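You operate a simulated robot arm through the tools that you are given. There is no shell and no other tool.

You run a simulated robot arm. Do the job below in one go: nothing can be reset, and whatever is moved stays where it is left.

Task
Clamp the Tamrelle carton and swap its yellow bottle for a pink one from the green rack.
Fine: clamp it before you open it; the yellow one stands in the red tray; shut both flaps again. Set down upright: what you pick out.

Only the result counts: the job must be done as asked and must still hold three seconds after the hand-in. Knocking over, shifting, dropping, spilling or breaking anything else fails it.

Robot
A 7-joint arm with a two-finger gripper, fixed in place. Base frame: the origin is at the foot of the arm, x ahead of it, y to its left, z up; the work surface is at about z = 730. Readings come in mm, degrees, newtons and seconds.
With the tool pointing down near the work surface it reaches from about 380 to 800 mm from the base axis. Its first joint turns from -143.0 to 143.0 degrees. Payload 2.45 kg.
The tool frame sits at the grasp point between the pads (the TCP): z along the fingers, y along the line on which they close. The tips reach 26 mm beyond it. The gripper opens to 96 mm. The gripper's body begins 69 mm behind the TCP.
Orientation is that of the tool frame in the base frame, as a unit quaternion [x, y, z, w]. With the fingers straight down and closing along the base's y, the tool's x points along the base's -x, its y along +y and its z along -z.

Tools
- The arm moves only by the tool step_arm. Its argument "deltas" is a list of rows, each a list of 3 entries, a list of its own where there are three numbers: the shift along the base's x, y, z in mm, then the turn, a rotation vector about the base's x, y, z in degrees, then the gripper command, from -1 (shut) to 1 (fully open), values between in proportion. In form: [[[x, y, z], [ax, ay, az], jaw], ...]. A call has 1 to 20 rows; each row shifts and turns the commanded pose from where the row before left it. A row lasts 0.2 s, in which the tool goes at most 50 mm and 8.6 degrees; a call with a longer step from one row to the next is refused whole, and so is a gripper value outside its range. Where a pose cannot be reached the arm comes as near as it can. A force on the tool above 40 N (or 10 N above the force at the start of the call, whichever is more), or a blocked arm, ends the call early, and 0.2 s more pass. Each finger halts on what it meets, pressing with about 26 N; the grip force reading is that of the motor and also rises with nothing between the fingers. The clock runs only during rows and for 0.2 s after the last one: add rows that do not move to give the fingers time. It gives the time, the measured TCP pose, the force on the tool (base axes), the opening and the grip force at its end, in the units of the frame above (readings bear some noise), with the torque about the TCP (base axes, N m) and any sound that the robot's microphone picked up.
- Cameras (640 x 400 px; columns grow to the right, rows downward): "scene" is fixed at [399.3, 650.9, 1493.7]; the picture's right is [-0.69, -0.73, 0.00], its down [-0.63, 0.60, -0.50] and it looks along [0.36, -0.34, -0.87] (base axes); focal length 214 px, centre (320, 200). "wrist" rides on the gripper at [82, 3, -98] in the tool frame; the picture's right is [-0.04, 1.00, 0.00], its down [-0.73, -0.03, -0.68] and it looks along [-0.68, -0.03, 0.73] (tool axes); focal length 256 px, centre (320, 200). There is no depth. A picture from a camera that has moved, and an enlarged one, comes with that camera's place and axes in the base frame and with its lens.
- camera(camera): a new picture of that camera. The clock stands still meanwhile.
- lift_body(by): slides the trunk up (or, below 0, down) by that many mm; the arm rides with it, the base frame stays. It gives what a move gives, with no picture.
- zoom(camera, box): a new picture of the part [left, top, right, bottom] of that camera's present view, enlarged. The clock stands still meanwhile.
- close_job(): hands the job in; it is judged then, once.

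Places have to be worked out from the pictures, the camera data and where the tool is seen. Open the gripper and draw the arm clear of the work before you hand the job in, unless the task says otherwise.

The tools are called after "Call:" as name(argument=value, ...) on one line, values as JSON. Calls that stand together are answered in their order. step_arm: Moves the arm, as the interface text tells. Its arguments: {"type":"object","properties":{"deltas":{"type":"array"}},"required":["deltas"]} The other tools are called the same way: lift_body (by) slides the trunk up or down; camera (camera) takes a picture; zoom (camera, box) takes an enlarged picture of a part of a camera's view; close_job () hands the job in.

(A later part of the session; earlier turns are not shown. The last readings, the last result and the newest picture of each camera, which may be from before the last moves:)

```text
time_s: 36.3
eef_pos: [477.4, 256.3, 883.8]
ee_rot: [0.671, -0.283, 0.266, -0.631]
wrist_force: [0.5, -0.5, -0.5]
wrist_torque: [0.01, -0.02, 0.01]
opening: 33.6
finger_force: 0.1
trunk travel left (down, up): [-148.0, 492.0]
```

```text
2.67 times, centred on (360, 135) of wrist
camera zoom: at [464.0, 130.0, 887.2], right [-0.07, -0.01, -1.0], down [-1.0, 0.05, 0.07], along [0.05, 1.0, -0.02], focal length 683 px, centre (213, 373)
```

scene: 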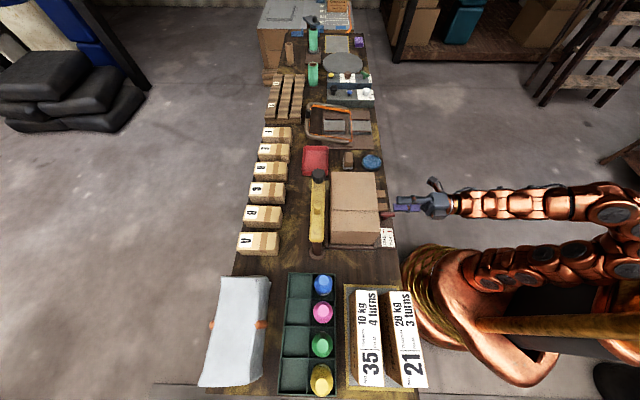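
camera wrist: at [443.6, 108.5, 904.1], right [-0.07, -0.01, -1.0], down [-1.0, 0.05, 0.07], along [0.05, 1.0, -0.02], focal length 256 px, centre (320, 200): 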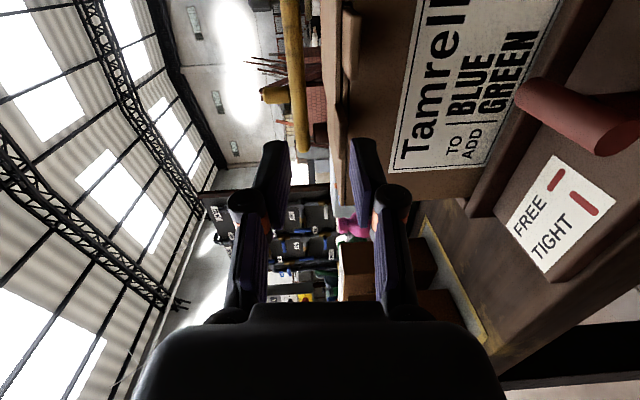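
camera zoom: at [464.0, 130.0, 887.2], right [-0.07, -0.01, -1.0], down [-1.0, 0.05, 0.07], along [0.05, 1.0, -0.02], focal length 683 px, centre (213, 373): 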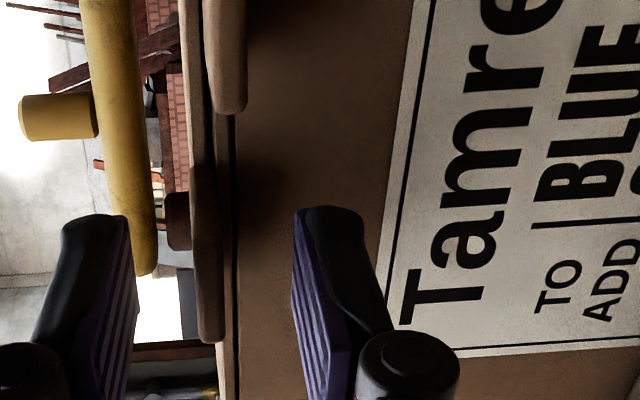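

The tab lies midway between the fingers. I advance 18 mm and close on it.

Call:
step_arm(deltas=[[[5.7, 7.1, 0.3], [0, 0, 0], -0.3], [[5.7, 7.1, 0.3], [0, 0, 0], -0.3], [[0, 0, 0], [0, 0, 0], -0.3], [[0, 0, 0], [0, 0, 0], -0.6], [[0, 0, 0], [0, 0, 0], -0.8], [[0, 0, 0], [0, 0, 0], -1], [[0, 0, 0], [0, 0, 0], -1]])

Call:
zoom(camera="wrist", box=[240, 60, 480, 210])

```text
time_s: 37.9
eef_pos: [487.6, 271.4, 884.2]
ee_rot: [0.671, -0.282, 0.267, -0.632]
wrist_force: [0.7, 1.6, 0.0]
wrist_torque: [0.51, -0.44, -0.11]
opening: 6.1
finger_force: 26.1
trunk travel left (down, up): [-148.0, 492.0]
```

```text
2.67 times, centred on (360, 135) of wrist
camera zoom: at [475.3, 144.3, 887.9], right [-0.07, -0.01, -1.0], down [-1.0, 0.05, 0.07], along [0.05, 1.0, -0.02], focal length 683 px, centre (213, 373)
```

zoom: 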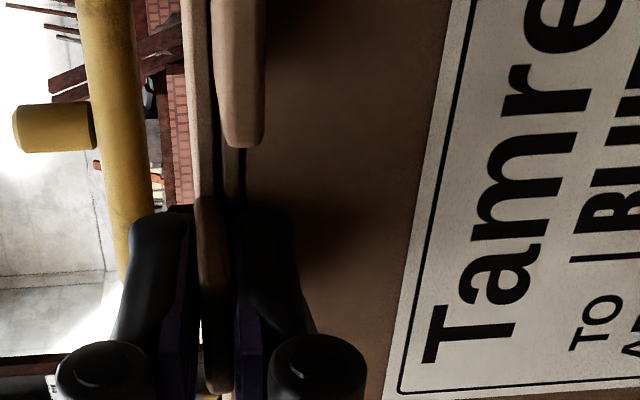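

The tab is clamped (opening 6 mm). I swing it about the hinge at s ≈ 294 in 7.5° steps, checking the load after the first three.

Call:
step_arm(deltas=[[[0.85, -0.85, 18.4], [5.3, 5.3, 0], -1], [[2.55, -2.55, 18.1], [5.3, 5.3, 0], -1], [[4.2, -4.2, 17.5], [5.3, 5.3, 0], -1]])

Call:
camera(camera="wrist")

Call:
zoom(camera="scene", box=[280, 120, 460, 260])

```text
time_s: 38.7
eef_pos: [495.6, 263.7, 938.2]
ee_rot: [-0.607, 0.402, -0.13, 0.673]
wrist_force: [3.6, -2.3, -1.1]
wrist_torque: [0.55, -0.15, -0.65]
opening: 6.2
finger_force: 26.0
trunk travel left (down, up): [-148.0, 492.0]
```

```text
taken
camera wrist: at [479.7, 140.0, 910.1], right [-0.34, 0.25, -0.91], down [-0.94, -0.01, 0.35], along [0.08, 0.97, 0.24], focal length 256 px, centre (320, 200)
```

wrist: 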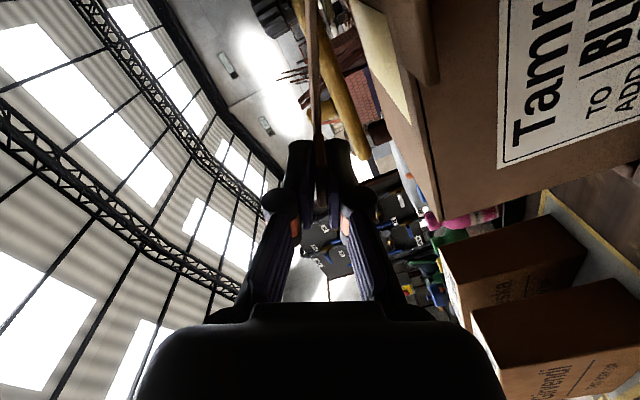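

```text
2.86 times, centred on (370, 190) of scene
camera zoom: at [399.3, 650.9, 1493.7], right [-0.69, -0.73, 0.0], down [-0.63, 0.6, -0.5], along [0.36, -0.34, -0.87], focal length 613 px, centre (177, 229)
```

zoom: 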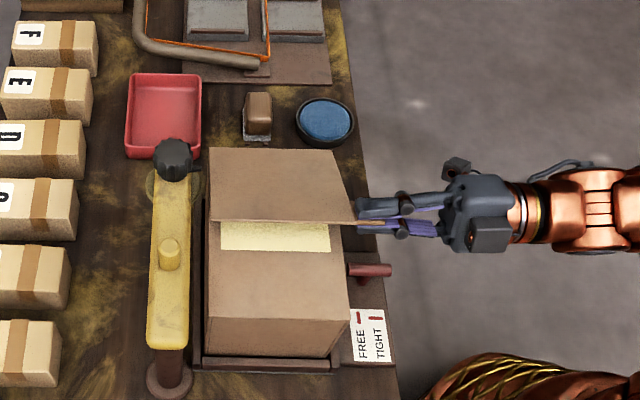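

The flap lifts easily and a pale yellow sheet shows beneath it. I continue to about 67°.

Call:
step_arm(deltas=[[[5.8, -5.8, 16.5], [5.3, 5.3, 0], -1], [[7.2, -7.2, 15.3], [5.3, 5.3, 0], -1], [[8.6, -8.6, 13.9], [5.3, 5.3, 0], -1], [[9.8, -9.8, 12.2], [5.3, 5.3, 0], -1], [[10.8, -10.8, 10.2], [5.3, 5.3, 0], -1], [[11.7, -11.7, 8.2], [5.3, 5.3, 0], -1]])

Call:
zoom(camera="scene", box=[280, 120, 460, 260])

Call:
camera(camera="wrist")

```text
time_s: 40.1
eef_pos: [550.8, 211.7, 1014.5]
ee_rot: [-0.415, 0.588, 0.153, 0.678]
wrist_force: [1.5, 3.0, -8.3]
wrist_torque: [0.75, -0.09, -0.39]
opening: 5.9
finger_force: 25.8
trunk travel left (down, up): [-148.0, 492.0]
```

```text
2.86 times, centred on (370, 190) of scene
camera zoom: at [399.3, 650.9, 1493.7], right [-0.69, -0.73, 0.0], down [-0.63, 0.6, -0.5], along [0.36, -0.34, -0.87], focal length 613 px, centre (177, 229)
```

zoom: 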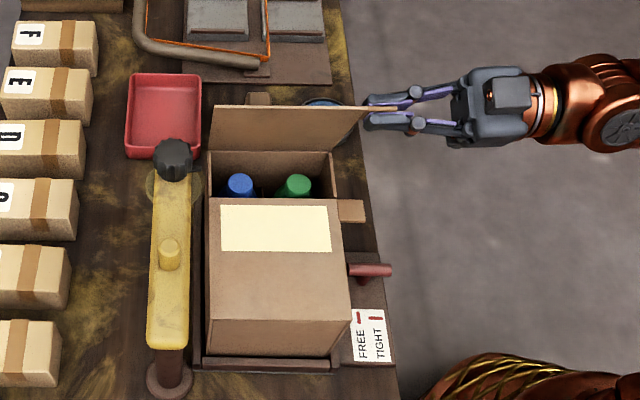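

```text
taken
camera wrist: at [504.2, 116.6, 942.1], right [-0.71, 0.62, -0.34], down [-0.63, -0.32, 0.71], along [0.33, 0.72, 0.61], focal length 256 px, centre (320, 200)
```

wrist: 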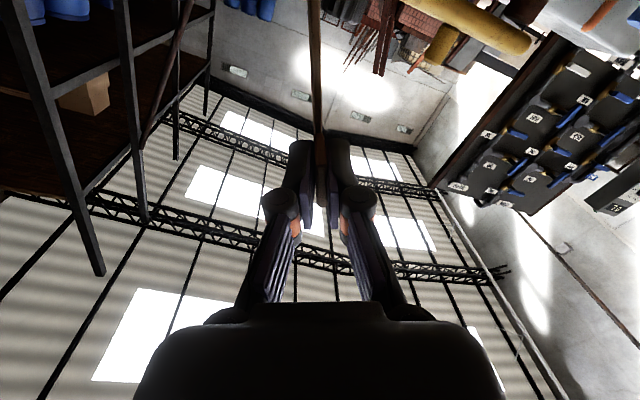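

Blue and green bottle caps are visible now. I continue the flap past vertical.

Call:
step_arm(deltas=[[[12.4, -12.4, 5.9], [5.3, 5.3, 0], -1], [[12.8, -12.8, 3.6], [5.3, 5.3, 0], -1], [[13, -13, 1.2], [5.3, 5.3, 0], -1], [[13, -13, -1.2], [5.3, 5.3, 0], -1], [[12.8, -12.8, -3.6], [5.3, 5.3, 0], -1]])

Call:
zoom(camera="scene", box=[280, 120, 460, 260])

```text
time_s: 41.3
eef_pos: [613.6, 148.4, 1018.2]
ee_rot: [-0.205, 0.676, 0.374, 0.601]
wrist_force: [-3.3, 10.6, -20.1]
wrist_torque: [0.06, 0.77, -0.41]
opening: 6.0
finger_force: 25.9
trunk travel left (down, up): [-148.0, 492.0]
```

```text
2.86 times, centred on (370, 190) of scene
camera zoom: at [399.3, 650.9, 1493.7], right [-0.69, -0.73, 0.0], down [-0.63, 0.6, -0.5], along [0.36, -0.34, -0.87], focal length 613 px, centre (177, 229)
```

zoom: 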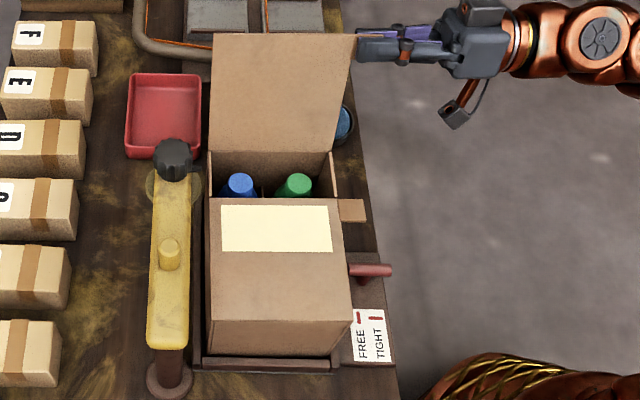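

The flap is at about 104°. I open the fingers only a little, still straddling the tab, to see whether the flap stays by itself.

Call:
step_arm(deltas=[[[0, 0, 0], [0, 0, 0], -0.6], [[0, 0, 0], [0, 0, 0], -0.5], [[0, 0, 0], [0, 0, 0], -0.5]])

Call:
camera(camera="wrist")

Call:
zoom(camera="scene", box=[280, 120, 460, 260])

```text
time_s: 42.1
eef_pos: [614.1, 145.7, 1021.9]
ee_rot: [-0.204, 0.675, 0.373, 0.603]
wrist_force: [-0.2, 0.1, 0.5]
wrist_torque: [0.01, -0.04, 0.0]
opening: 23.6
finger_force: 0.0
trunk travel left (down, up): [-148.0, 492.0]
```

```text
taken
camera wrist: at [531.4, 88.5, 943.4], right [-0.72, 0.63, 0.29], down [-0.29, -0.65, 0.7], along [0.63, 0.42, 0.65], focal length 256 px, centre (320, 200)
```

wrist: 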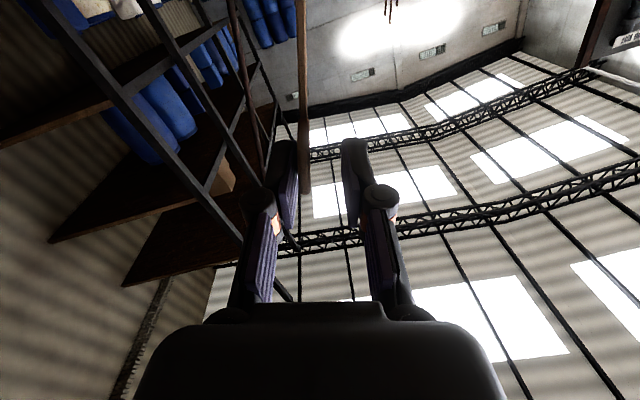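

```text
2.86 times, centred on (370, 190) of scene
camera zoom: at [399.3, 650.9, 1493.7], right [-0.69, -0.73, 0.0], down [-0.63, 0.6, -0.5], along [0.36, -0.34, -0.87], focal length 613 px, centre (177, 229)
```

zoom: 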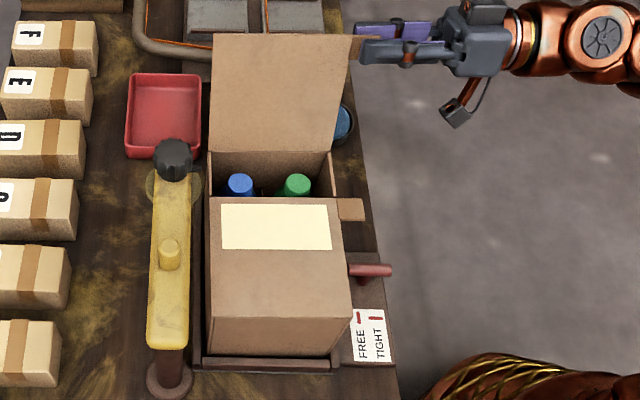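

The flap seems to have drifted toward the outer finger. I open wider and check whether it follows.

Call:
step_arm(deltas=[[[0, 0, 0], [0, 0, 0], -0.1], [[0, 0, 0], [0, 0, 0], -0.1], [[0, 0, 0], [0, 0, 0], -0.1]])

Call:
camera(camera="wrist")

```text
time_s: 42.9
eef_pos: [613.3, 145.9, 1021.6]
ee_rot: [-0.204, 0.675, 0.373, 0.603]
wrist_force: [-0.2, 0.0, 0.1]
wrist_torque: [-0.01, 0.0, 0.03]
opening: 43.2
finger_force: 0.0
trunk travel left (down, up): [-148.0, 492.0]
```

```text
taken
camera wrist: at [531.4, 88.7, 943.3], right [-0.72, 0.63, 0.29], down [-0.29, -0.65, 0.7], along [0.63, 0.42, 0.65], focal length 256 px, centre (320, 200)
```

wrist: 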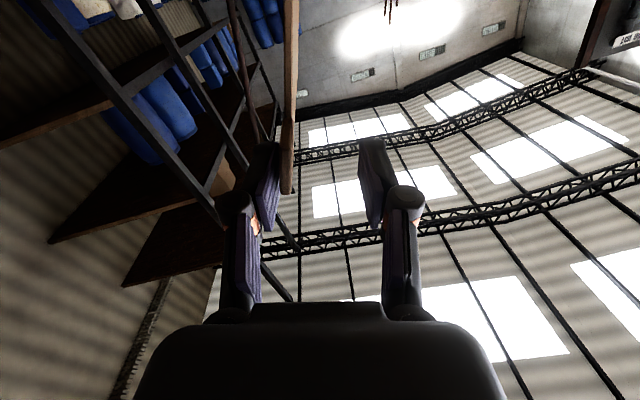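

It keeps drifting. I wait a second to see whether it settles.

Call:
step_arm(deltas=[[[0, 0, 0], [0, 0, 0], -0.1], [[0, 0, 0], [0, 0, 0], -0.1], [[0, 0, 0], [0, 0, 0], -0.1], [[0, 0, 0], [0, 0, 0], -0.1], [[0, 0, 0], [0, 0, 0], -0.1]])

Call:
camera(camera="wrist")

```text
time_s: 44.1
eef_pos: [613.5, 146.2, 1021.8]
ee_rot: [-0.203, 0.676, 0.372, 0.603]
wrist_force: [-0.3, -0.6, -0.5]
wrist_torque: [0.02, 0.0, -0.02]
opening: 43.2
finger_force: 0.0
trunk travel left (down, up): [-148.0, 492.0]
```

```text
taken
camera wrist: at [531.4, 88.7, 943.3], right [-0.72, 0.63, 0.29], down [-0.29, -0.65, 0.7], along [0.63, 0.42, 0.65], focal length 256 px, centre (320, 200)
```

wrist: 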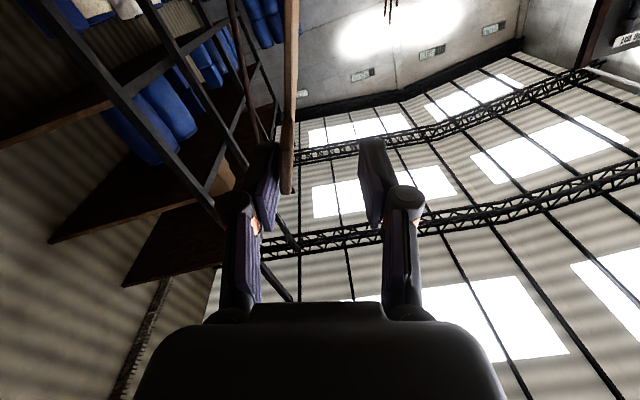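

The flap rests on the finger, so gravity carries it outward and it needs to be let down under control. I follow the arc further with the fingers loosely straddling the tab.

Call:
step_arm(deltas=[[[0, 0, 0], [0, 0, 0], -0.5], [[12.4, -12.4, -5.9], [5.3, 5.3, 0], -0.5], [[11.7, -11.7, -8.2], [5.3, 5.3, 0], -0.5], [[10.8, -10.8, -10.2], [5.3, 5.3, 0], -0.5], [[9.8, -9.8, -12.2], [5.3, 5.3, 0], -0.5], [[0, 0, 0], [0, 0, 0], -0.5]])

Call:
camera(camera="wrist")

Call:
zoom(camera="scene", box=[280, 120, 460, 260])

```text
time_s: 45.5
eef_pos: [657.0, 101.5, 983.7]
ee_rot: [-0.018, 0.694, 0.521, 0.496]
wrist_force: [-2.6, 2.3, 8.1]
wrist_torque: [0.01, 0.0, -0.02]
opening: 29.9
finger_force: 5.2
trunk travel left (down, up): [-148.0, 492.0]
```

```text
taken
camera wrist: at [549.0, 69.6, 926.8], right [-0.52, 0.44, 0.73], down [-0.07, -0.88, 0.47], along [0.85, 0.2, 0.49], focal length 256 px, centre (320, 200)
```

wrist: 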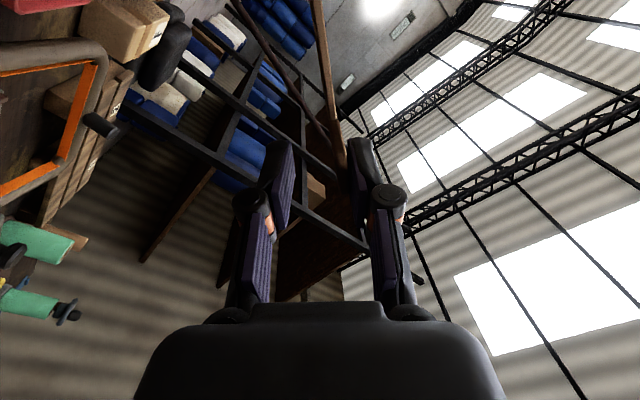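

```text
2.86 times, centred on (370, 190) of scene
camera zoom: at [399.3, 650.9, 1493.7], right [-0.69, -0.73, 0.0], down [-0.63, 0.6, -0.5], along [0.36, -0.34, -0.87], focal length 613 px, centre (177, 229)
```

zoom: 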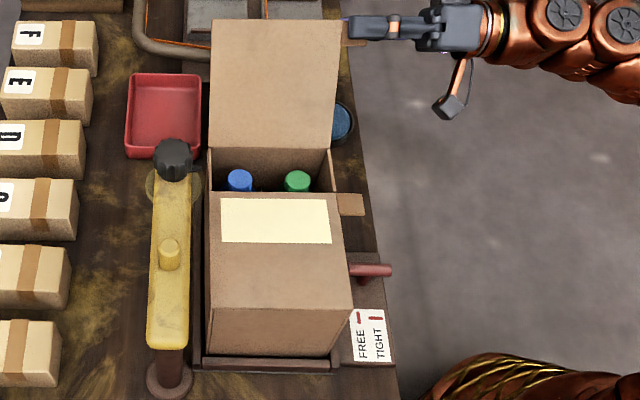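

The flap hit its stop at around 115–120° and I'm now pushing on it, with the carton tipping slightly. I back off two steps right away.

Call:
step_arm(deltas=[[[-9.8, 9.8, 12.2], [-5.3, -5.3, 0], -0.4], [[-10.8, 10.8, 10.2], [-5.3, -5.3, 0], -0.4], [[0, 0, 0], [0, 0, 0], -0.4]])

Call:
zoom(camera="scene", box=[280, 120, 460, 260])

Call:
camera(camera="wrist")

```text
time_s: 46.3
eef_pos: [637.0, 122.2, 1007.8]
ee_rot: [-0.113, 0.691, 0.449, 0.555]
wrist_force: [-0.6, 0.3, 0.2]
wrist_torque: [0.0, 0.01, 0.0]
opening: 28.9
finger_force: 0.2
trunk travel left (down, up): [-148.0, 492.0]
```

```text
2.86 times, centred on (370, 190) of scene
camera zoom: at [399.3, 650.9, 1493.7], right [-0.69, -0.73, 0.0], down [-0.63, 0.6, -0.5], along [0.36, -0.34, -0.87], focal length 613 px, centre (177, 229)
```

zoom: 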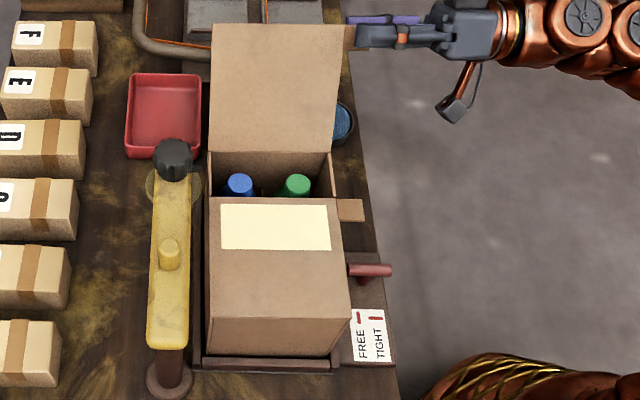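

```text
taken
camera wrist: at [541.1, 78.7, 936.6], right [-0.64, 0.56, 0.53], down [-0.17, -0.78, 0.61], along [0.75, 0.3, 0.59], focal length 256 px, centre (320, 200)
```

wrist: 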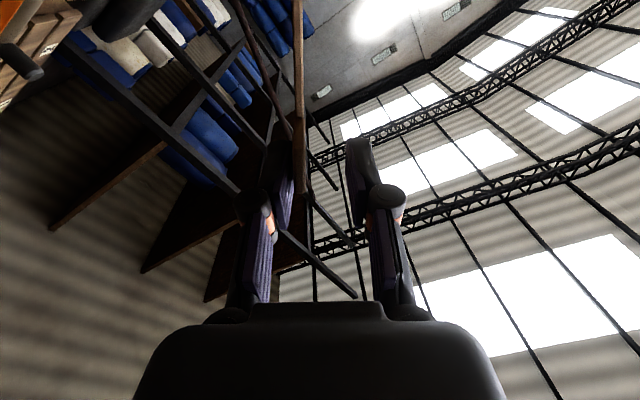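

The carton settled back to where it was, and the flap rests near its stop leaning outward. I withdraw straight back off the tab.

Call:
step_arm(deltas=[[[-14, -14, 0], [0, 0, 0], -0.3], [[-20, -20, 0], [0, 0, 0], -0.3], [[-20, -20, 0], [0, 0, 0], -0.3], [[0, 0, 0], [0, 0, 0], -0.3]])

Call:
zoom(camera="scene", box=[280, 120, 460, 260])

```text
time_s: 47.3
eef_pos: [582.3, 68.5, 1006.9]
ee_rot: [-0.113, 0.691, 0.451, 0.554]
wrist_force: [0.5, 0.1, 0.4]
wrist_torque: [-0.05, 0.02, -0.01]
opening: 33.5
finger_force: 0.1
trunk travel left (down, up): [-148.0, 492.0]
```

```text
2.86 times, centred on (370, 190) of scene
camera zoom: at [399.3, 650.9, 1493.7], right [-0.69, -0.73, 0.0], down [-0.63, 0.6, -0.5], along [0.36, -0.34, -0.87], focal length 613 px, centre (177, 229)
```

zoom: 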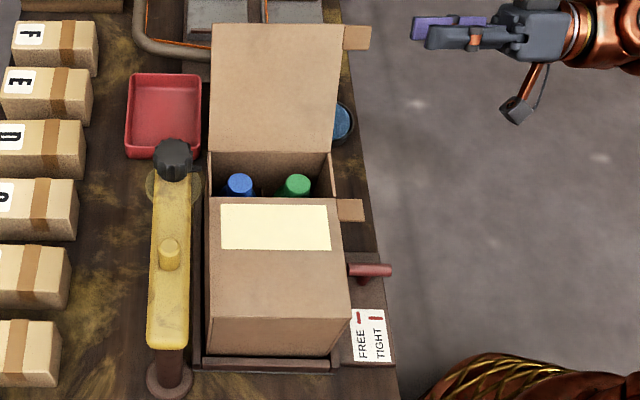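

The outer flap stays open at its stop. For the inner flap (hinge on the -s side, tab at s ≈ 205), I roll the tool the rest of the way over and bring it in front of that tab.

Call:
step_arm(deltas=[[[-8.7, 13.6, -9], [4.24, 4.24, 0], -0.3], [[-8.7, 13.6, -9], [4.24, 4.24, 0], -0.3], [[-8.7, 13.6, -9], [4.24, 4.24, 0], -0.3], [[-8.7, 13.6, -9], [4.24, 4.24, 0], -0.3], [[-8.7, 13.6, -9], [4.24, 4.24, 0], -0.3], [[-8.7, 13.6, -9], [4.24, 4.24, 0], -0.3], [[-8.7, 13.6, -9], [4.24, 4.24, 0], -0.3], [[-8.7, 13.6, -9], [4.24, 4.24, 0], -0.3], [[-8.7, 13.6, -9], [4.24, 4.24, 0], -0.3], [[-8.7, 13.6, -9], [4.24, 4.24, 0], -0.3]])

Call:
camera(camera="wrist")

Call:
camera(camera="scene")

```text
time_s: 49.5
eef_pos: [499.5, 198.2, 923.3]
ee_rot: [0.257, 0.635, 0.674, 0.276]
wrist_force: [0.3, -0.7, 0.2]
wrist_torque: [-0.01, 0.0, 0.03]
opening: 33.9
finger_force: 0.1
out of reach, approached as far as the arm can: row 8, 9
trunk travel left (down, up): [-148.0, 492.0]
```

```text
taken
camera wrist: at [372.7, 185.1, 920.7], right [-0.02, -0.07, 1.0], down [0.05, -1.0, -0.07], along [1.0, 0.05, 0.02], focal length 256 px, centre (320, 200)
```

wrist: 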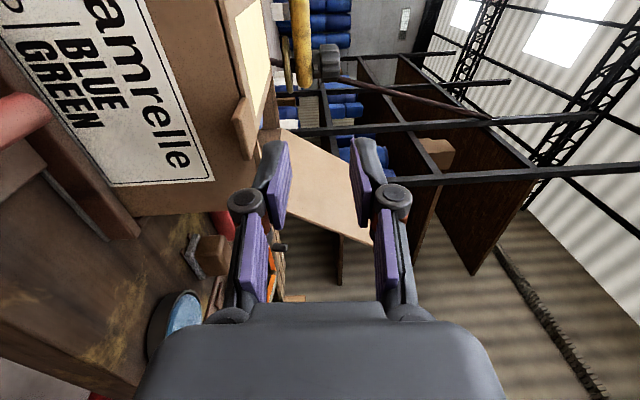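

```text
taken
```

scene: 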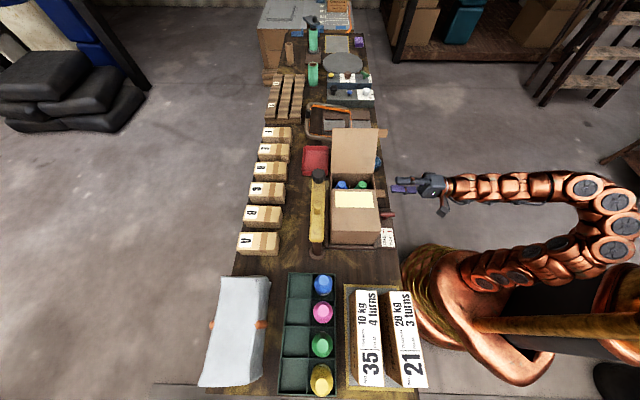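

Tab 1 is at about s = 207, z = 878.5 and the tool points up about 3.5°. I level it and lower the trunk 43 mm.

Call:
step_arm(deltas=[[[-3.5, 3.5, 0], [-2.6, 2.6, 0], -0.3]])

Call:
lift_body(by=-42)

Call:
camera(camera="wrist")

Call:
zoom(camera="wrist", box=[200, 60, 440, 210])

```text
time_s: 49.9
eef_pos: [495.1, 203.7, 923.2]
ee_rot: [0.266, 0.657, 0.653, 0.266]
wrist_force: [-0.7, 0.4, -0.6]
wrist_torque: [0.02, -0.01, 0.01]
opening: 33.6
finger_force: 0.2
trunk travel left (down, up): [-148.0, 492.0]
```

```text
time_s: 50.8
eef_pos: [494.9, 202.2, 882.7]
ee_rot: [0.266, 0.656, 0.653, 0.267]
wrist_force: [0.3, 1.2, -0.2]
wrist_torque: [-0.06, -0.04, 0.0]
opening: 33.8
finger_force: 0.1
trunk travel left (down, up): [-106.0, 534.0]
```

```text
taken
camera wrist: at [368.7, 188.5, 885.5], right [0.03, -0.02, 1.0], down [0.05, -1.0, -0.02], along [1.0, 0.05, -0.03], focal length 256 px, centre (320, 200)
```

wrist: 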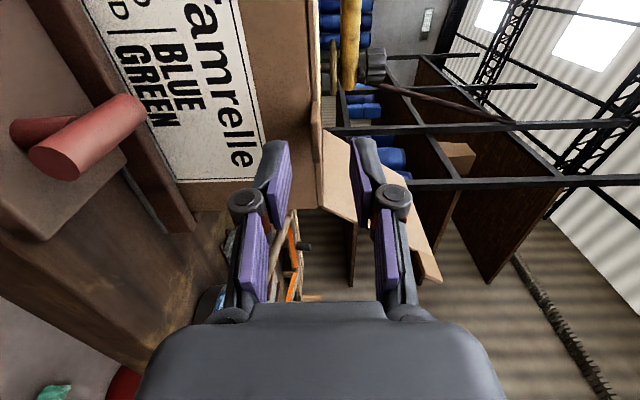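

```text
2.67 times, centred on (320, 135) of wrist
camera zoom: at [368.7, 188.5, 885.5], right [0.03, -0.02, 1.0], down [0.05, -1.0, -0.02], along [1.0, 0.05, -0.03], focal length 683 px, centre (320, 373)
```

zoom: 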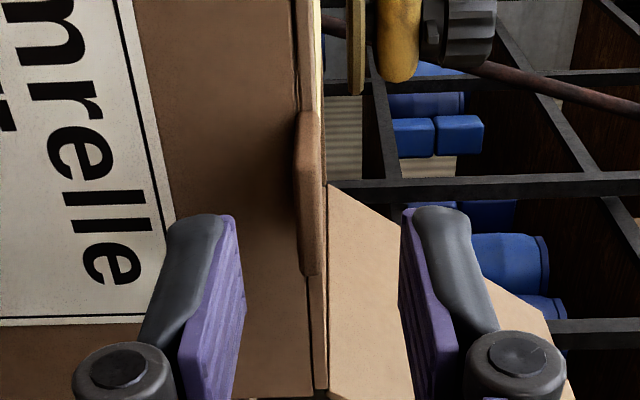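

Tab 1 sits between the fingers about 2 mm low. I drop 2 mm, advance 44 mm and close on it.

Call:
step_arm(deltas=[[[7.8, 7.8, -2], [0, 0, 0], -0.3], [[7.8, 7.8, 0], [0, 0, 0], -0.3], [[7.8, 7.8, 0], [0, 0, 0], -0.3], [[7.8, 7.8, 0], [0, 0, 0], -0.3], [[0, 0, 0], [0, 0, 0], -0.3], [[0, 0, 0], [0, 0, 0], -0.6], [[0, 0, 0], [0, 0, 0], -0.8], [[0, 0, 0], [0, 0, 0], -1], [[0, 0, 0], [0, 0, 0], -1]])

Call:
zoom(camera="wrist", box=[200, 60, 440, 210])

```text
time_s: 52.8
eef_pos: [526.3, 232.4, 878.8]
ee_rot: [0.266, 0.657, 0.653, 0.267]
wrist_force: [0.7, 0.4, 0.4]
wrist_torque: [-0.05, -0.06, -0.02]
opening: 6.1
finger_force: 26.7
trunk travel left (down, up): [-106.0, 534.0]
```

```text
2.67 times, centred on (320, 135) of wrist
camera zoom: at [399.6, 219.4, 883.3], right [0.03, -0.02, 1.0], down [0.05, -1.0, -0.02], along [1.0, 0.05, -0.03], focal length 683 px, centre (320, 373)
```

zoom: 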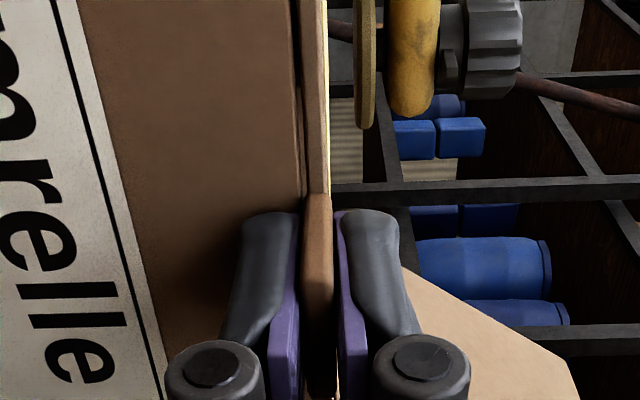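

The tab is gripped. I swing the inner flap about its hinge at s ≈ 71 in the opposite sense.

Call:
step_arm(deltas=[[[-0.8, 0.8, 17.8], [-5.3, -5.3, 0], -1], [[-2.4, 2.4, 17.4], [-5.3, -5.3, 0], -1], [[-4.1, 4.1, 16.8], [-5.3, -5.3, 0], -1]])

Call:
zoom(camera="scene", box=[280, 120, 460, 260])

```text
time_s: 53.6
eef_pos: [518.6, 241.5, 932.4]
ee_rot: [0.133, 0.698, 0.586, 0.389]
wrist_force: [-4.6, -0.3, -1.5]
wrist_torque: [-0.38, 0.04, 0.47]
opening: 5.9
finger_force: 25.6
trunk travel left (down, up): [-106.0, 534.0]
```

```text
2.86 times, centred on (370, 190) of scene
camera zoom: at [399.3, 650.9, 1493.7], right [-0.69, -0.73, 0.0], down [-0.63, 0.6, -0.5], along [0.36, -0.34, -0.87], focal length 613 px, centre (177, 229)
```

zoom: 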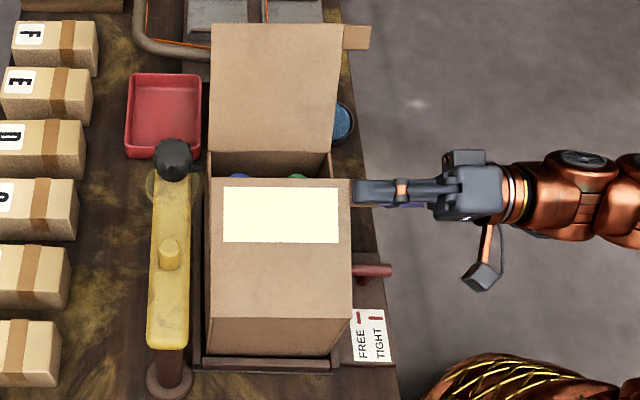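

The inner flap rises cleanly and the pale patch moves with it. I continue.

Call:
step_arm(deltas=[[[-5.5, 5.5, 16], [-5.3, -5.3, 0], -1], [[-7, 7, 14.8], [-5.3, -5.3, 0], -1], [[-8.3, 8.3, 13.4], [-5.3, -5.3, 0], -1], [[-9.5, 9.5, 11.7], [-5.3, -5.3, 0], -1], [[-10.5, 10.5, 9.9], [-5.3, -5.3, 0], -1], [[-11.3, 11.3, 7.8], [-5.3, -5.3, 0], -1]])

Call:
zoom(camera="scene", box=[280, 120, 460, 260])

```text
time_s: 55.0
eef_pos: [465.8, 293.0, 1003.4]
ee_rot: [-0.141, 0.698, 0.388, 0.585]
wrist_force: [1.7, -0.1, -2.8]
wrist_torque: [-0.29, -0.25, 0.03]
opening: 5.9
finger_force: 25.9
trunk travel left (down, up): [-106.0, 534.0]
```

```text
2.86 times, centred on (370, 190) of scene
camera zoom: at [399.3, 650.9, 1493.7], right [-0.69, -0.73, 0.0], down [-0.63, 0.6, -0.5], along [0.36, -0.34, -0.87], focal length 613 px, centre (177, 229)
```

zoom: 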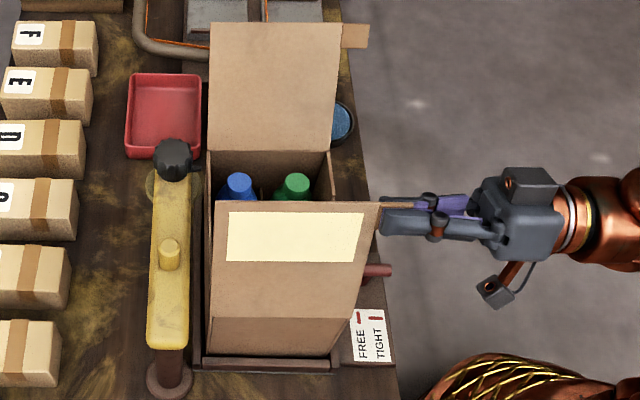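

At about 67°. I continue to 105°.

Call:
step_arm(deltas=[[[-11.9, 11.9, 5.8], [-5.3, -5.3, 0], -1], [[-12.3, 12.3, 3.4], [-5.3, -5.3, 0], -1], [[-12.6, 12.6, 1.2], [-5.3, -5.3, 0], -1], [[-12.6, 12.6, -1.2], [-5.3, -5.3, 0], -1], [[-12.3, 12.3, -3.4], [-5.3, -5.3, 0], -1]])

Call:
zoom(camera="scene", box=[280, 120, 460, 260])

```text
time_s: 56.2
eef_pos: [422.4, 356.5, 1003.7]
ee_rot: [-0.343, 0.629, 0.208, 0.665]
wrist_force: [-13.3, -5.5, 19.9]
wrist_torque: [0.47, -0.14, 0.22]
opening: 6.1
finger_force: 25.6
trunk travel left (down, up): [-106.0, 534.0]
```

```text
2.86 times, centred on (370, 190) of scene
camera zoom: at [399.3, 650.9, 1493.7], right [-0.69, -0.73, 0.0], down [-0.63, 0.6, -0.5], along [0.36, -0.34, -0.87], focal length 613 px, centre (177, 229)
```

zoom: 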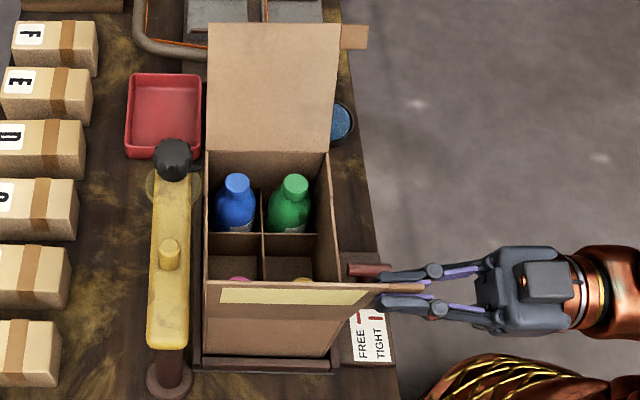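

The measured pose is several mm off what I commanded, with about 25 N on the tool, so I may be at the flap's stop. I check with a wrist picture before doing anything.

Call:
camera(camera="wrist")

Call:
camera(camera="scene")

```text
taken
camera wrist: at [361.5, 274.7, 926.6], right [-0.71, 0.68, -0.15], down [-0.54, -0.39, 0.74], along [0.45, 0.61, 0.65], focal length 256 px, centre (320, 200)
```

wrist: 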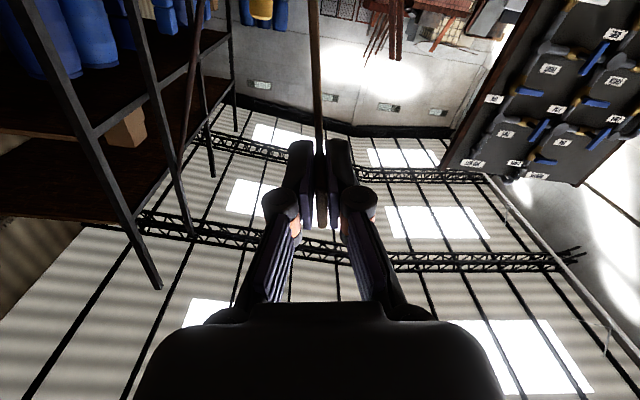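

```text
taken
```

scene: 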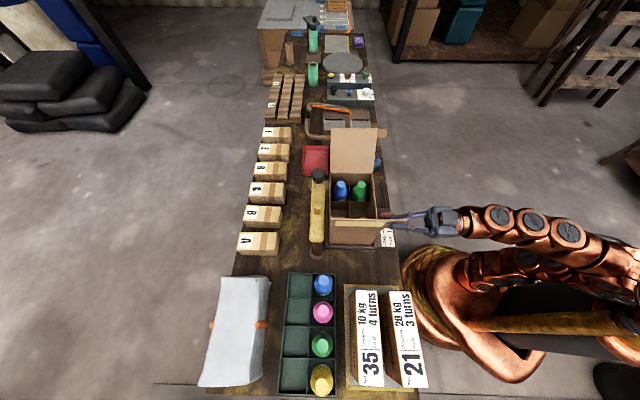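

The forearm appears folded close to the upper arm and may be pushing the tool sideways along the table's depth. The flap is at about 101°, past vertical, so I open the fingers slightly to relieve it.

Call:
step_arm(deltas=[[[0, 0, 0], [0, 0, 0], -0.7], [[0, 0, 0], [0, 0, 0], -0.4]])

Call:
zoom(camera="scene", box=[280, 120, 460, 260])

Call:
camera(camera="wrist")

```text
time_s: 57.0
eef_pos: [426.1, 359.2, 988.9]
ee_rot: [-0.349, 0.633, 0.196, 0.663]
wrist_force: [0.7, 0.9, -0.1]
wrist_torque: [0.0, 0.03, 0.0]
opening: 29.1
finger_force: 0.1
trunk travel left (down, up): [-106.0, 534.0]
stopped in row 2: the arm was blocked; the commanded pose is now the measured one
```

```text
2.86 times, centred on (370, 190) of scene
camera zoom: at [399.3, 650.9, 1493.7], right [-0.69, -0.73, 0.0], down [-0.63, 0.6, -0.5], along [0.36, -0.34, -0.87], focal length 613 px, centre (177, 229)
```

zoom: 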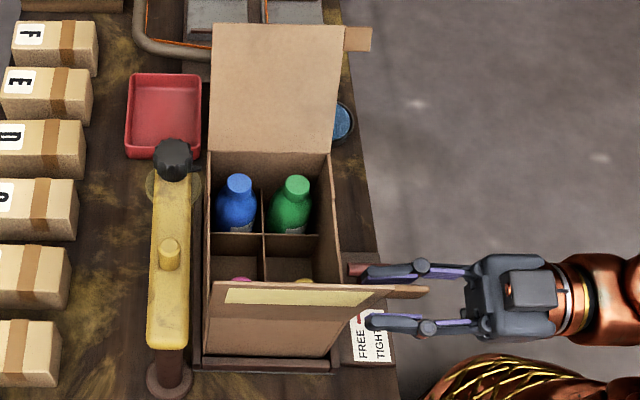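

```text
taken
camera wrist: at [364.2, 276.1, 913.4], right [-0.7, 0.69, -0.18], down [-0.55, -0.37, 0.75], along [0.45, 0.63, 0.63], focal length 256 px, centre (320, 200)
```

wrist: 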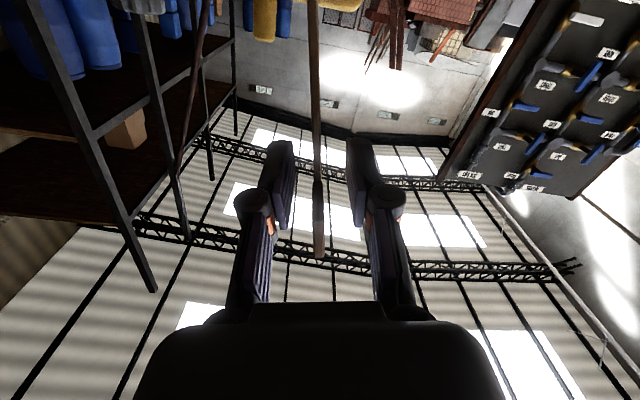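

The carton sprang back to place once released, so something in the arm itself was blocking. The flap stands between the open fingers. I move up along the flap's plane to get clear.

Call:
step_arm(deltas=[[[-2, 2, 20], [0, 0, 0], -0.3], [[-2, 2, 20], [0, 0, 0], -0.3]])

Call:
camera(camera="wrist")

Call:
camera(camera="scene")

```text
time_s: 57.6
eef_pos: [411.5, 363.1, 1039.9]
ee_rot: [-0.351, 0.626, 0.193, 0.669]
wrist_force: [-0.5, 0.7, -0.2]
wrist_torque: [0.03, -0.02, 0.0]
opening: 33.5
finger_force: 0.1
trunk travel left (down, up): [-106.0, 534.0]
```

```text
taken
camera wrist: at [352.3, 280.3, 962.6], right [-0.7, 0.69, -0.19], down [-0.56, -0.37, 0.74], along [0.44, 0.63, 0.64], focal length 256 px, centre (320, 200)
```

wrist: 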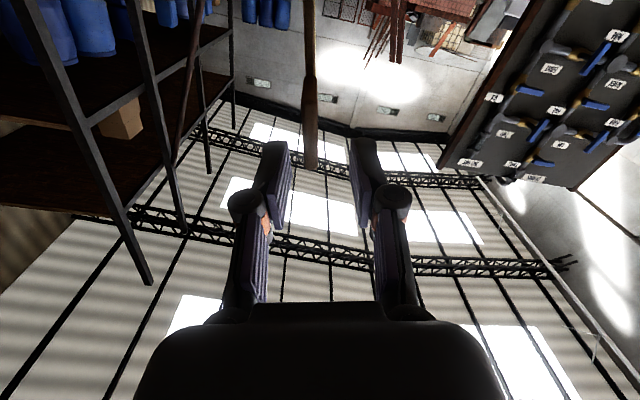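

```text
taken
```

scene: 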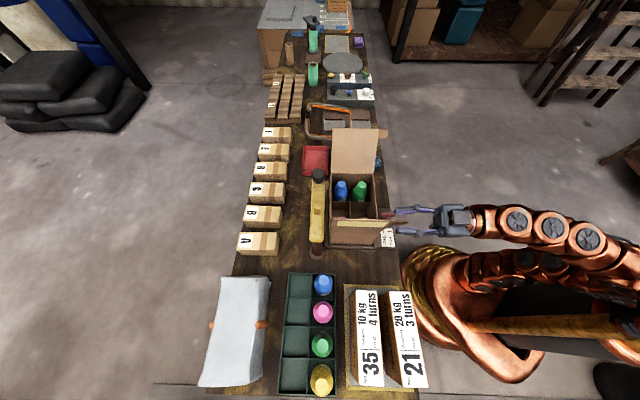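

Freed. The inner flap stands at about 102°. I rise a bit more and pull back away from the carton.

Call:
step_arm(deltas=[[[-1, 1, 25], [0, 0, 0], -0.3], [[-1, 1, 25], [0, 0, 0], -0.3], [[-20, -20, 20], [0, 0, 0], -0.3], [[-20, -20, 20], [0, 0, 0], -0.3]])

Call:
zoom(camera="scene", box=[280, 120, 460, 260])

```text
time_s: 58.6
eef_pos: [369.9, 326.3, 1128.9]
ee_rot: [-0.351, 0.627, 0.191, 0.668]
wrist_force: [0.6, -0.1, 0.3]
wrist_torque: [-0.02, -0.04, 0.0]
opening: 33.8
finger_force: 0.0
trunk travel left (down, up): [-106.0, 534.0]
```

```text
2.86 times, centred on (370, 190) of scene
camera zoom: at [399.3, 650.9, 1493.7], right [-0.69, -0.73, 0.0], down [-0.63, 0.6, -0.5], along [0.36, -0.34, -0.87], focal length 613 px, centre (177, 229)
```

zoom: 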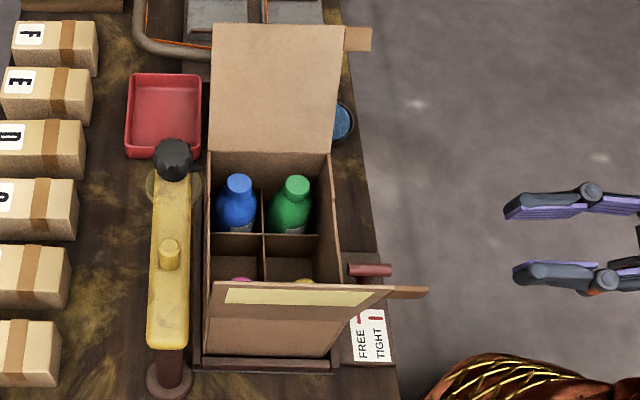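

Both flaps stay open, and the carton holds blue, green, pink and yellow. I turn the tool to point down again, away from the carton, to look inside.

Call:
step_arm(deltas=[[[0, 0, 0], [3.95, 3.95, 0], -0.3], [[0, 0, 0], [3.95, 3.95, 0], -0.3], [[0, 0, 0], [-5.3, 5.3, 0], 0], [[0, 0, 0], [-5.3, 5.3, 0], 0], [[0, 0, 0], [-5.3, 5.3, 0], 0.3], [[0, 0, 0], [-5.3, 5.3, 0], 0.3], [[0, 0, 0], [-5.3, 5.3, 0], 0.3], [[0, 0, 0], [-5.3, 5.3, 0], 0.3], [[0, 0, 0], [-5.3, 5.3, 0], 0.3], [[0, 0, 0], [-5.3, 5.3, 0], 0.3], [[0, 0, 0], [-5.3, 5.3, 0], 0.3], [[0, 0, 0], [-5.3, 5.3, 0], 0.3], [[0, 0, 0], [-5.3, 5.3, 0], 0.3], [[0, 0, 0], [-5.3, 5.3, 0], 0.3]])

Call:
camera(camera="wrist")

```text
time_s: 61.6
eef_pos: [329.3, 312.8, 993.9]
ee_rot: [-0.383, 0.886, 0.103, 0.24]
wrist_force: [0.0, -0.4, 0.0]
wrist_torque: [-0.01, -0.01, -0.02]
opening: 62.4
finger_force: 0.0
out of reach, approached as far as the arm can: row 7, 8, 9, 10, 11, 12, 13, 14
trunk travel left (down, up): [-106.0, 534.0]
```

```text
taken
camera wrist: at [244.7, 227.6, 1038.9], right [-0.7, 0.71, 0.02], down [0.22, 0.19, 0.96], along [0.68, 0.68, -0.29], focal length 256 px, centre (320, 200)
```

wrist: 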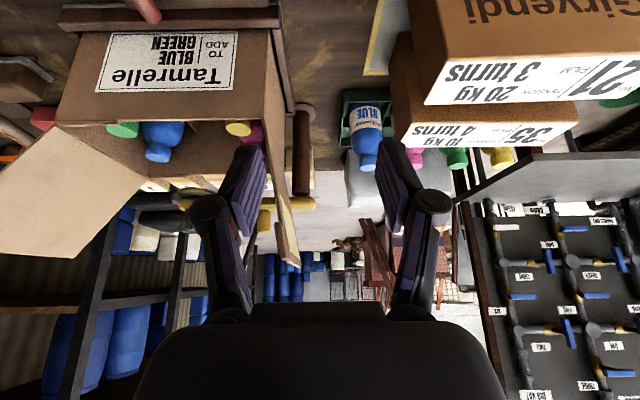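

With the trunk low, the arm can't point straight down here. I raise the trunk 250 mm and finish the rotation.

Call:
lift_body(by=250)

Call:
step_arm(deltas=[[[5, 5, 0], [-5.0, 5.0, 0], 0.3], [[10, 5, 0], [-5.0, 5.0, 0], 0.3], [[20, 5, -20], [-5.0, 5.0, 0], 0.3], [[20, 5, -30], [-5.0, 5.0, 0], 0.3], [[20, 5, -30], [0, 0, 0], 0.3]])

```text
time_s: 64.1
eef_pos: [329.0, 312.4, 1244.9]
ee_rot: [-0.383, 0.886, 0.103, 0.241]
wrist_force: [0.2, 0.3, 0.8]
wrist_torque: [0.03, -0.01, -0.01]
opening: 62.6
finger_force: 0.0
trunk travel left (down, up): [-356.0, 284.0]
```

```text
time_s: 65.3
eef_pos: [353.5, 306.1, 1133.9]
ee_rot: [-0.392, 0.913, 0.049, 0.104]
wrist_force: [0.6, 0.4, 0.1]
wrist_torque: [-0.02, 0.02, 0.0]
opening: 62.5
finger_force: 0.1
out of reach, approached as far as the arm can: row 1, 2, 3, 4
trunk travel left (down, up): [-356.0, 284.0]
```

I extend outward over the front of the carton and remove the last 13° of tilt.

Call:
step_arm(deltas=[[[32, 2, 0], [0, 0, 0], 0.3], [[32, 2, 0], [0, 0, 0], 0.3], [[32, 2, 0], [-4.6, 4.6, 0], 0.3], [[32, 2, 0], [-4.6, 4.6, 0], 0.3]])

Call:
camera(camera="wrist")

```text
time_s: 66.3
eef_pos: [439.7, 251.9, 1047.7]
ee_rot: [-0.395, 0.918, 0.007, 0.0]
wrist_force: [-1.4, 1.1, 0.2]
wrist_torque: [-0.12, -0.17, 0.0]
opening: 62.3
finger_force: 0.2
out of reach, approached as far as the arm can: row 2, 3, 4
trunk travel left (down, up): [-356.0, 284.0]
```

```text
taken
camera wrist: at [383.3, 193.1, 1147.0], right [-0.7, 0.72, 0.01], down [0.53, 0.5, 0.68], along [0.48, 0.48, -0.73], focal length 256 px, centre (320, 200)
```

wrist: 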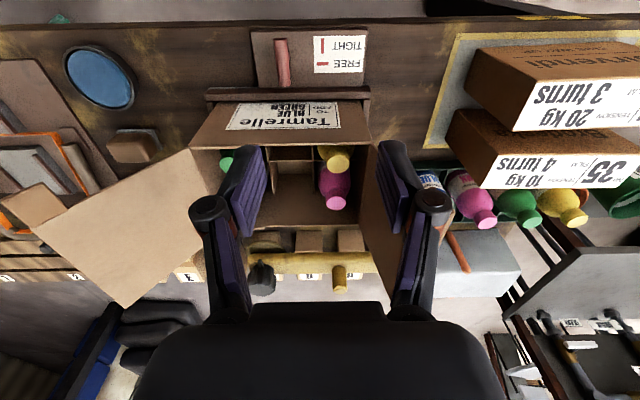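

The tool now points down at (440, 252, 1048). I return the trunk to its starting height, where downward poses worked well, and then move in over the carton.

Call:
lift_body(by=219)

Call:
step_arm(deltas=[[[10, 15, -40], [0, 0, -1.6], 0.3], [[10, 15, -40], [0, 0, 0], 0.3], [[10, 15, -40], [0, 0, 0], 0.3], [[10, 15, -40], [0, 0, 0], 0.3]])

Call:
camera(camera="wrist")

Call:
zoom(camera="wrist", box=[200, 60, 440, 210])

```text
time_s: 68.7
eef_pos: [440.8, 250.2, 1268.2]
ee_rot: [-0.394, 0.919, 0.006, 0.0]
wrist_force: [-0.2, -0.1, 0.3]
wrist_torque: [-0.01, -0.01, -0.01]
opening: 62.3
finger_force: 0.0
trunk travel left (down, up): [-575.0, 65.0]
```

```text
time_s: 69.7
eef_pos: [482.4, 311.0, 1106.0]
ee_rot: [-0.382, 0.924, 0.006, 0.0]
wrist_force: [-0.3, -0.4, 1.0]
wrist_torque: [0.0, 0.0, -0.02]
opening: 62.3
finger_force: 0.1
trunk travel left (down, up): [-575.0, 65.0]
```

```text
taken
camera wrist: at [422.3, 253.0, 1205.2], right [-0.68, 0.74, 0.01], down [0.54, 0.49, 0.68], along [0.5, 0.47, -0.73], focal length 256 px, centre (320, 200)
```

wrist: 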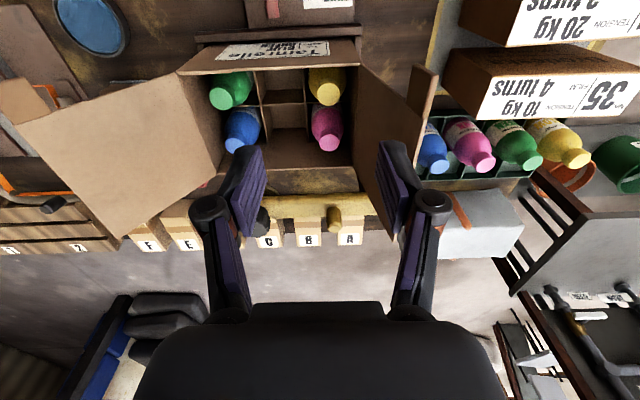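

```text
2.67 times, centred on (320, 135) of wrist
camera zoom: at [422.3, 253.0, 1205.2], right [-0.68, 0.74, 0.01], down [0.54, 0.49, 0.68], along [0.5, 0.47, -0.73], focal length 683 px, centre (320, 373)
```

zoom: 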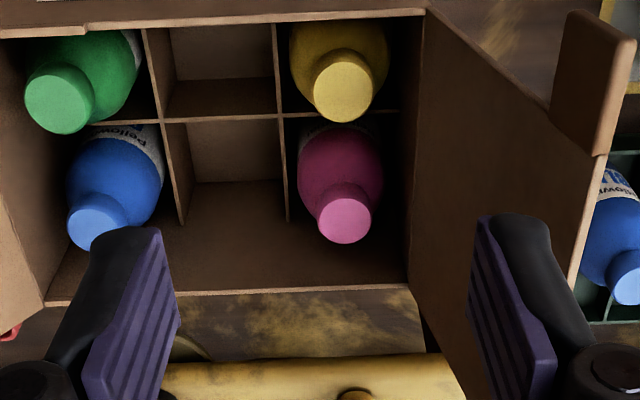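

The carton is a 3×2 divider with yellow in the near -s cell (near s = 110, t ≈ 615). I use the scene camera as well to triangulate the cap heights in the carton and the rack.

Call:
zoom(camera="scene", box=[310, 160, 410, 250])

Call:
zoom(camera="scene", box=[270, 260, 370, 350])

Call:
zoom(camera="wrist", box=[400, 80, 640, 230])

```text
4.44 times, centred on (360, 205) of scene
camera zoom: at [399.3, 650.9, 1493.7], right [-0.69, -0.73, 0.0], down [-0.63, 0.6, -0.5], along [0.36, -0.34, -0.87], focal length 953 px, centre (142, 178)
```

zoom: 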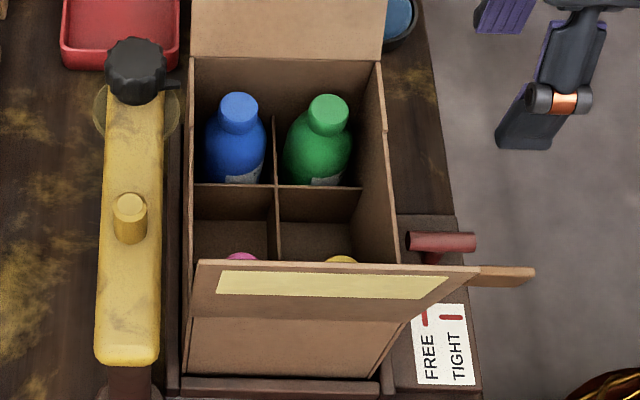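

```text
4.44 times, centred on (320, 305) of scene
camera zoom: at [399.3, 650.9, 1493.7], right [-0.69, -0.73, 0.0], down [-0.63, 0.6, -0.5], along [0.36, -0.34, -0.87], focal length 953 px, centre (320, -267)
```

zoom: 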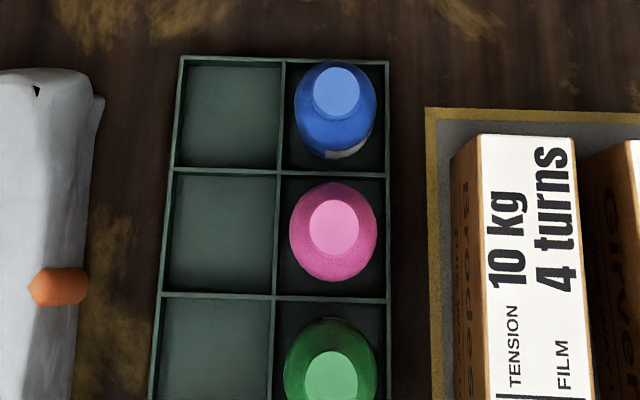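

```text
2.67 times, centred on (520, 155) of wrist
camera zoom: at [422.3, 253.0, 1205.2], right [-0.68, 0.74, 0.01], down [0.54, 0.49, 0.68], along [0.5, 0.47, -0.73], focal length 683 px, centre (-213, 320)
```

zoom: 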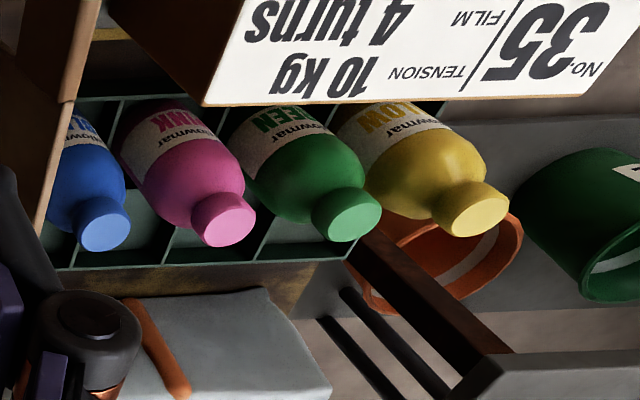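

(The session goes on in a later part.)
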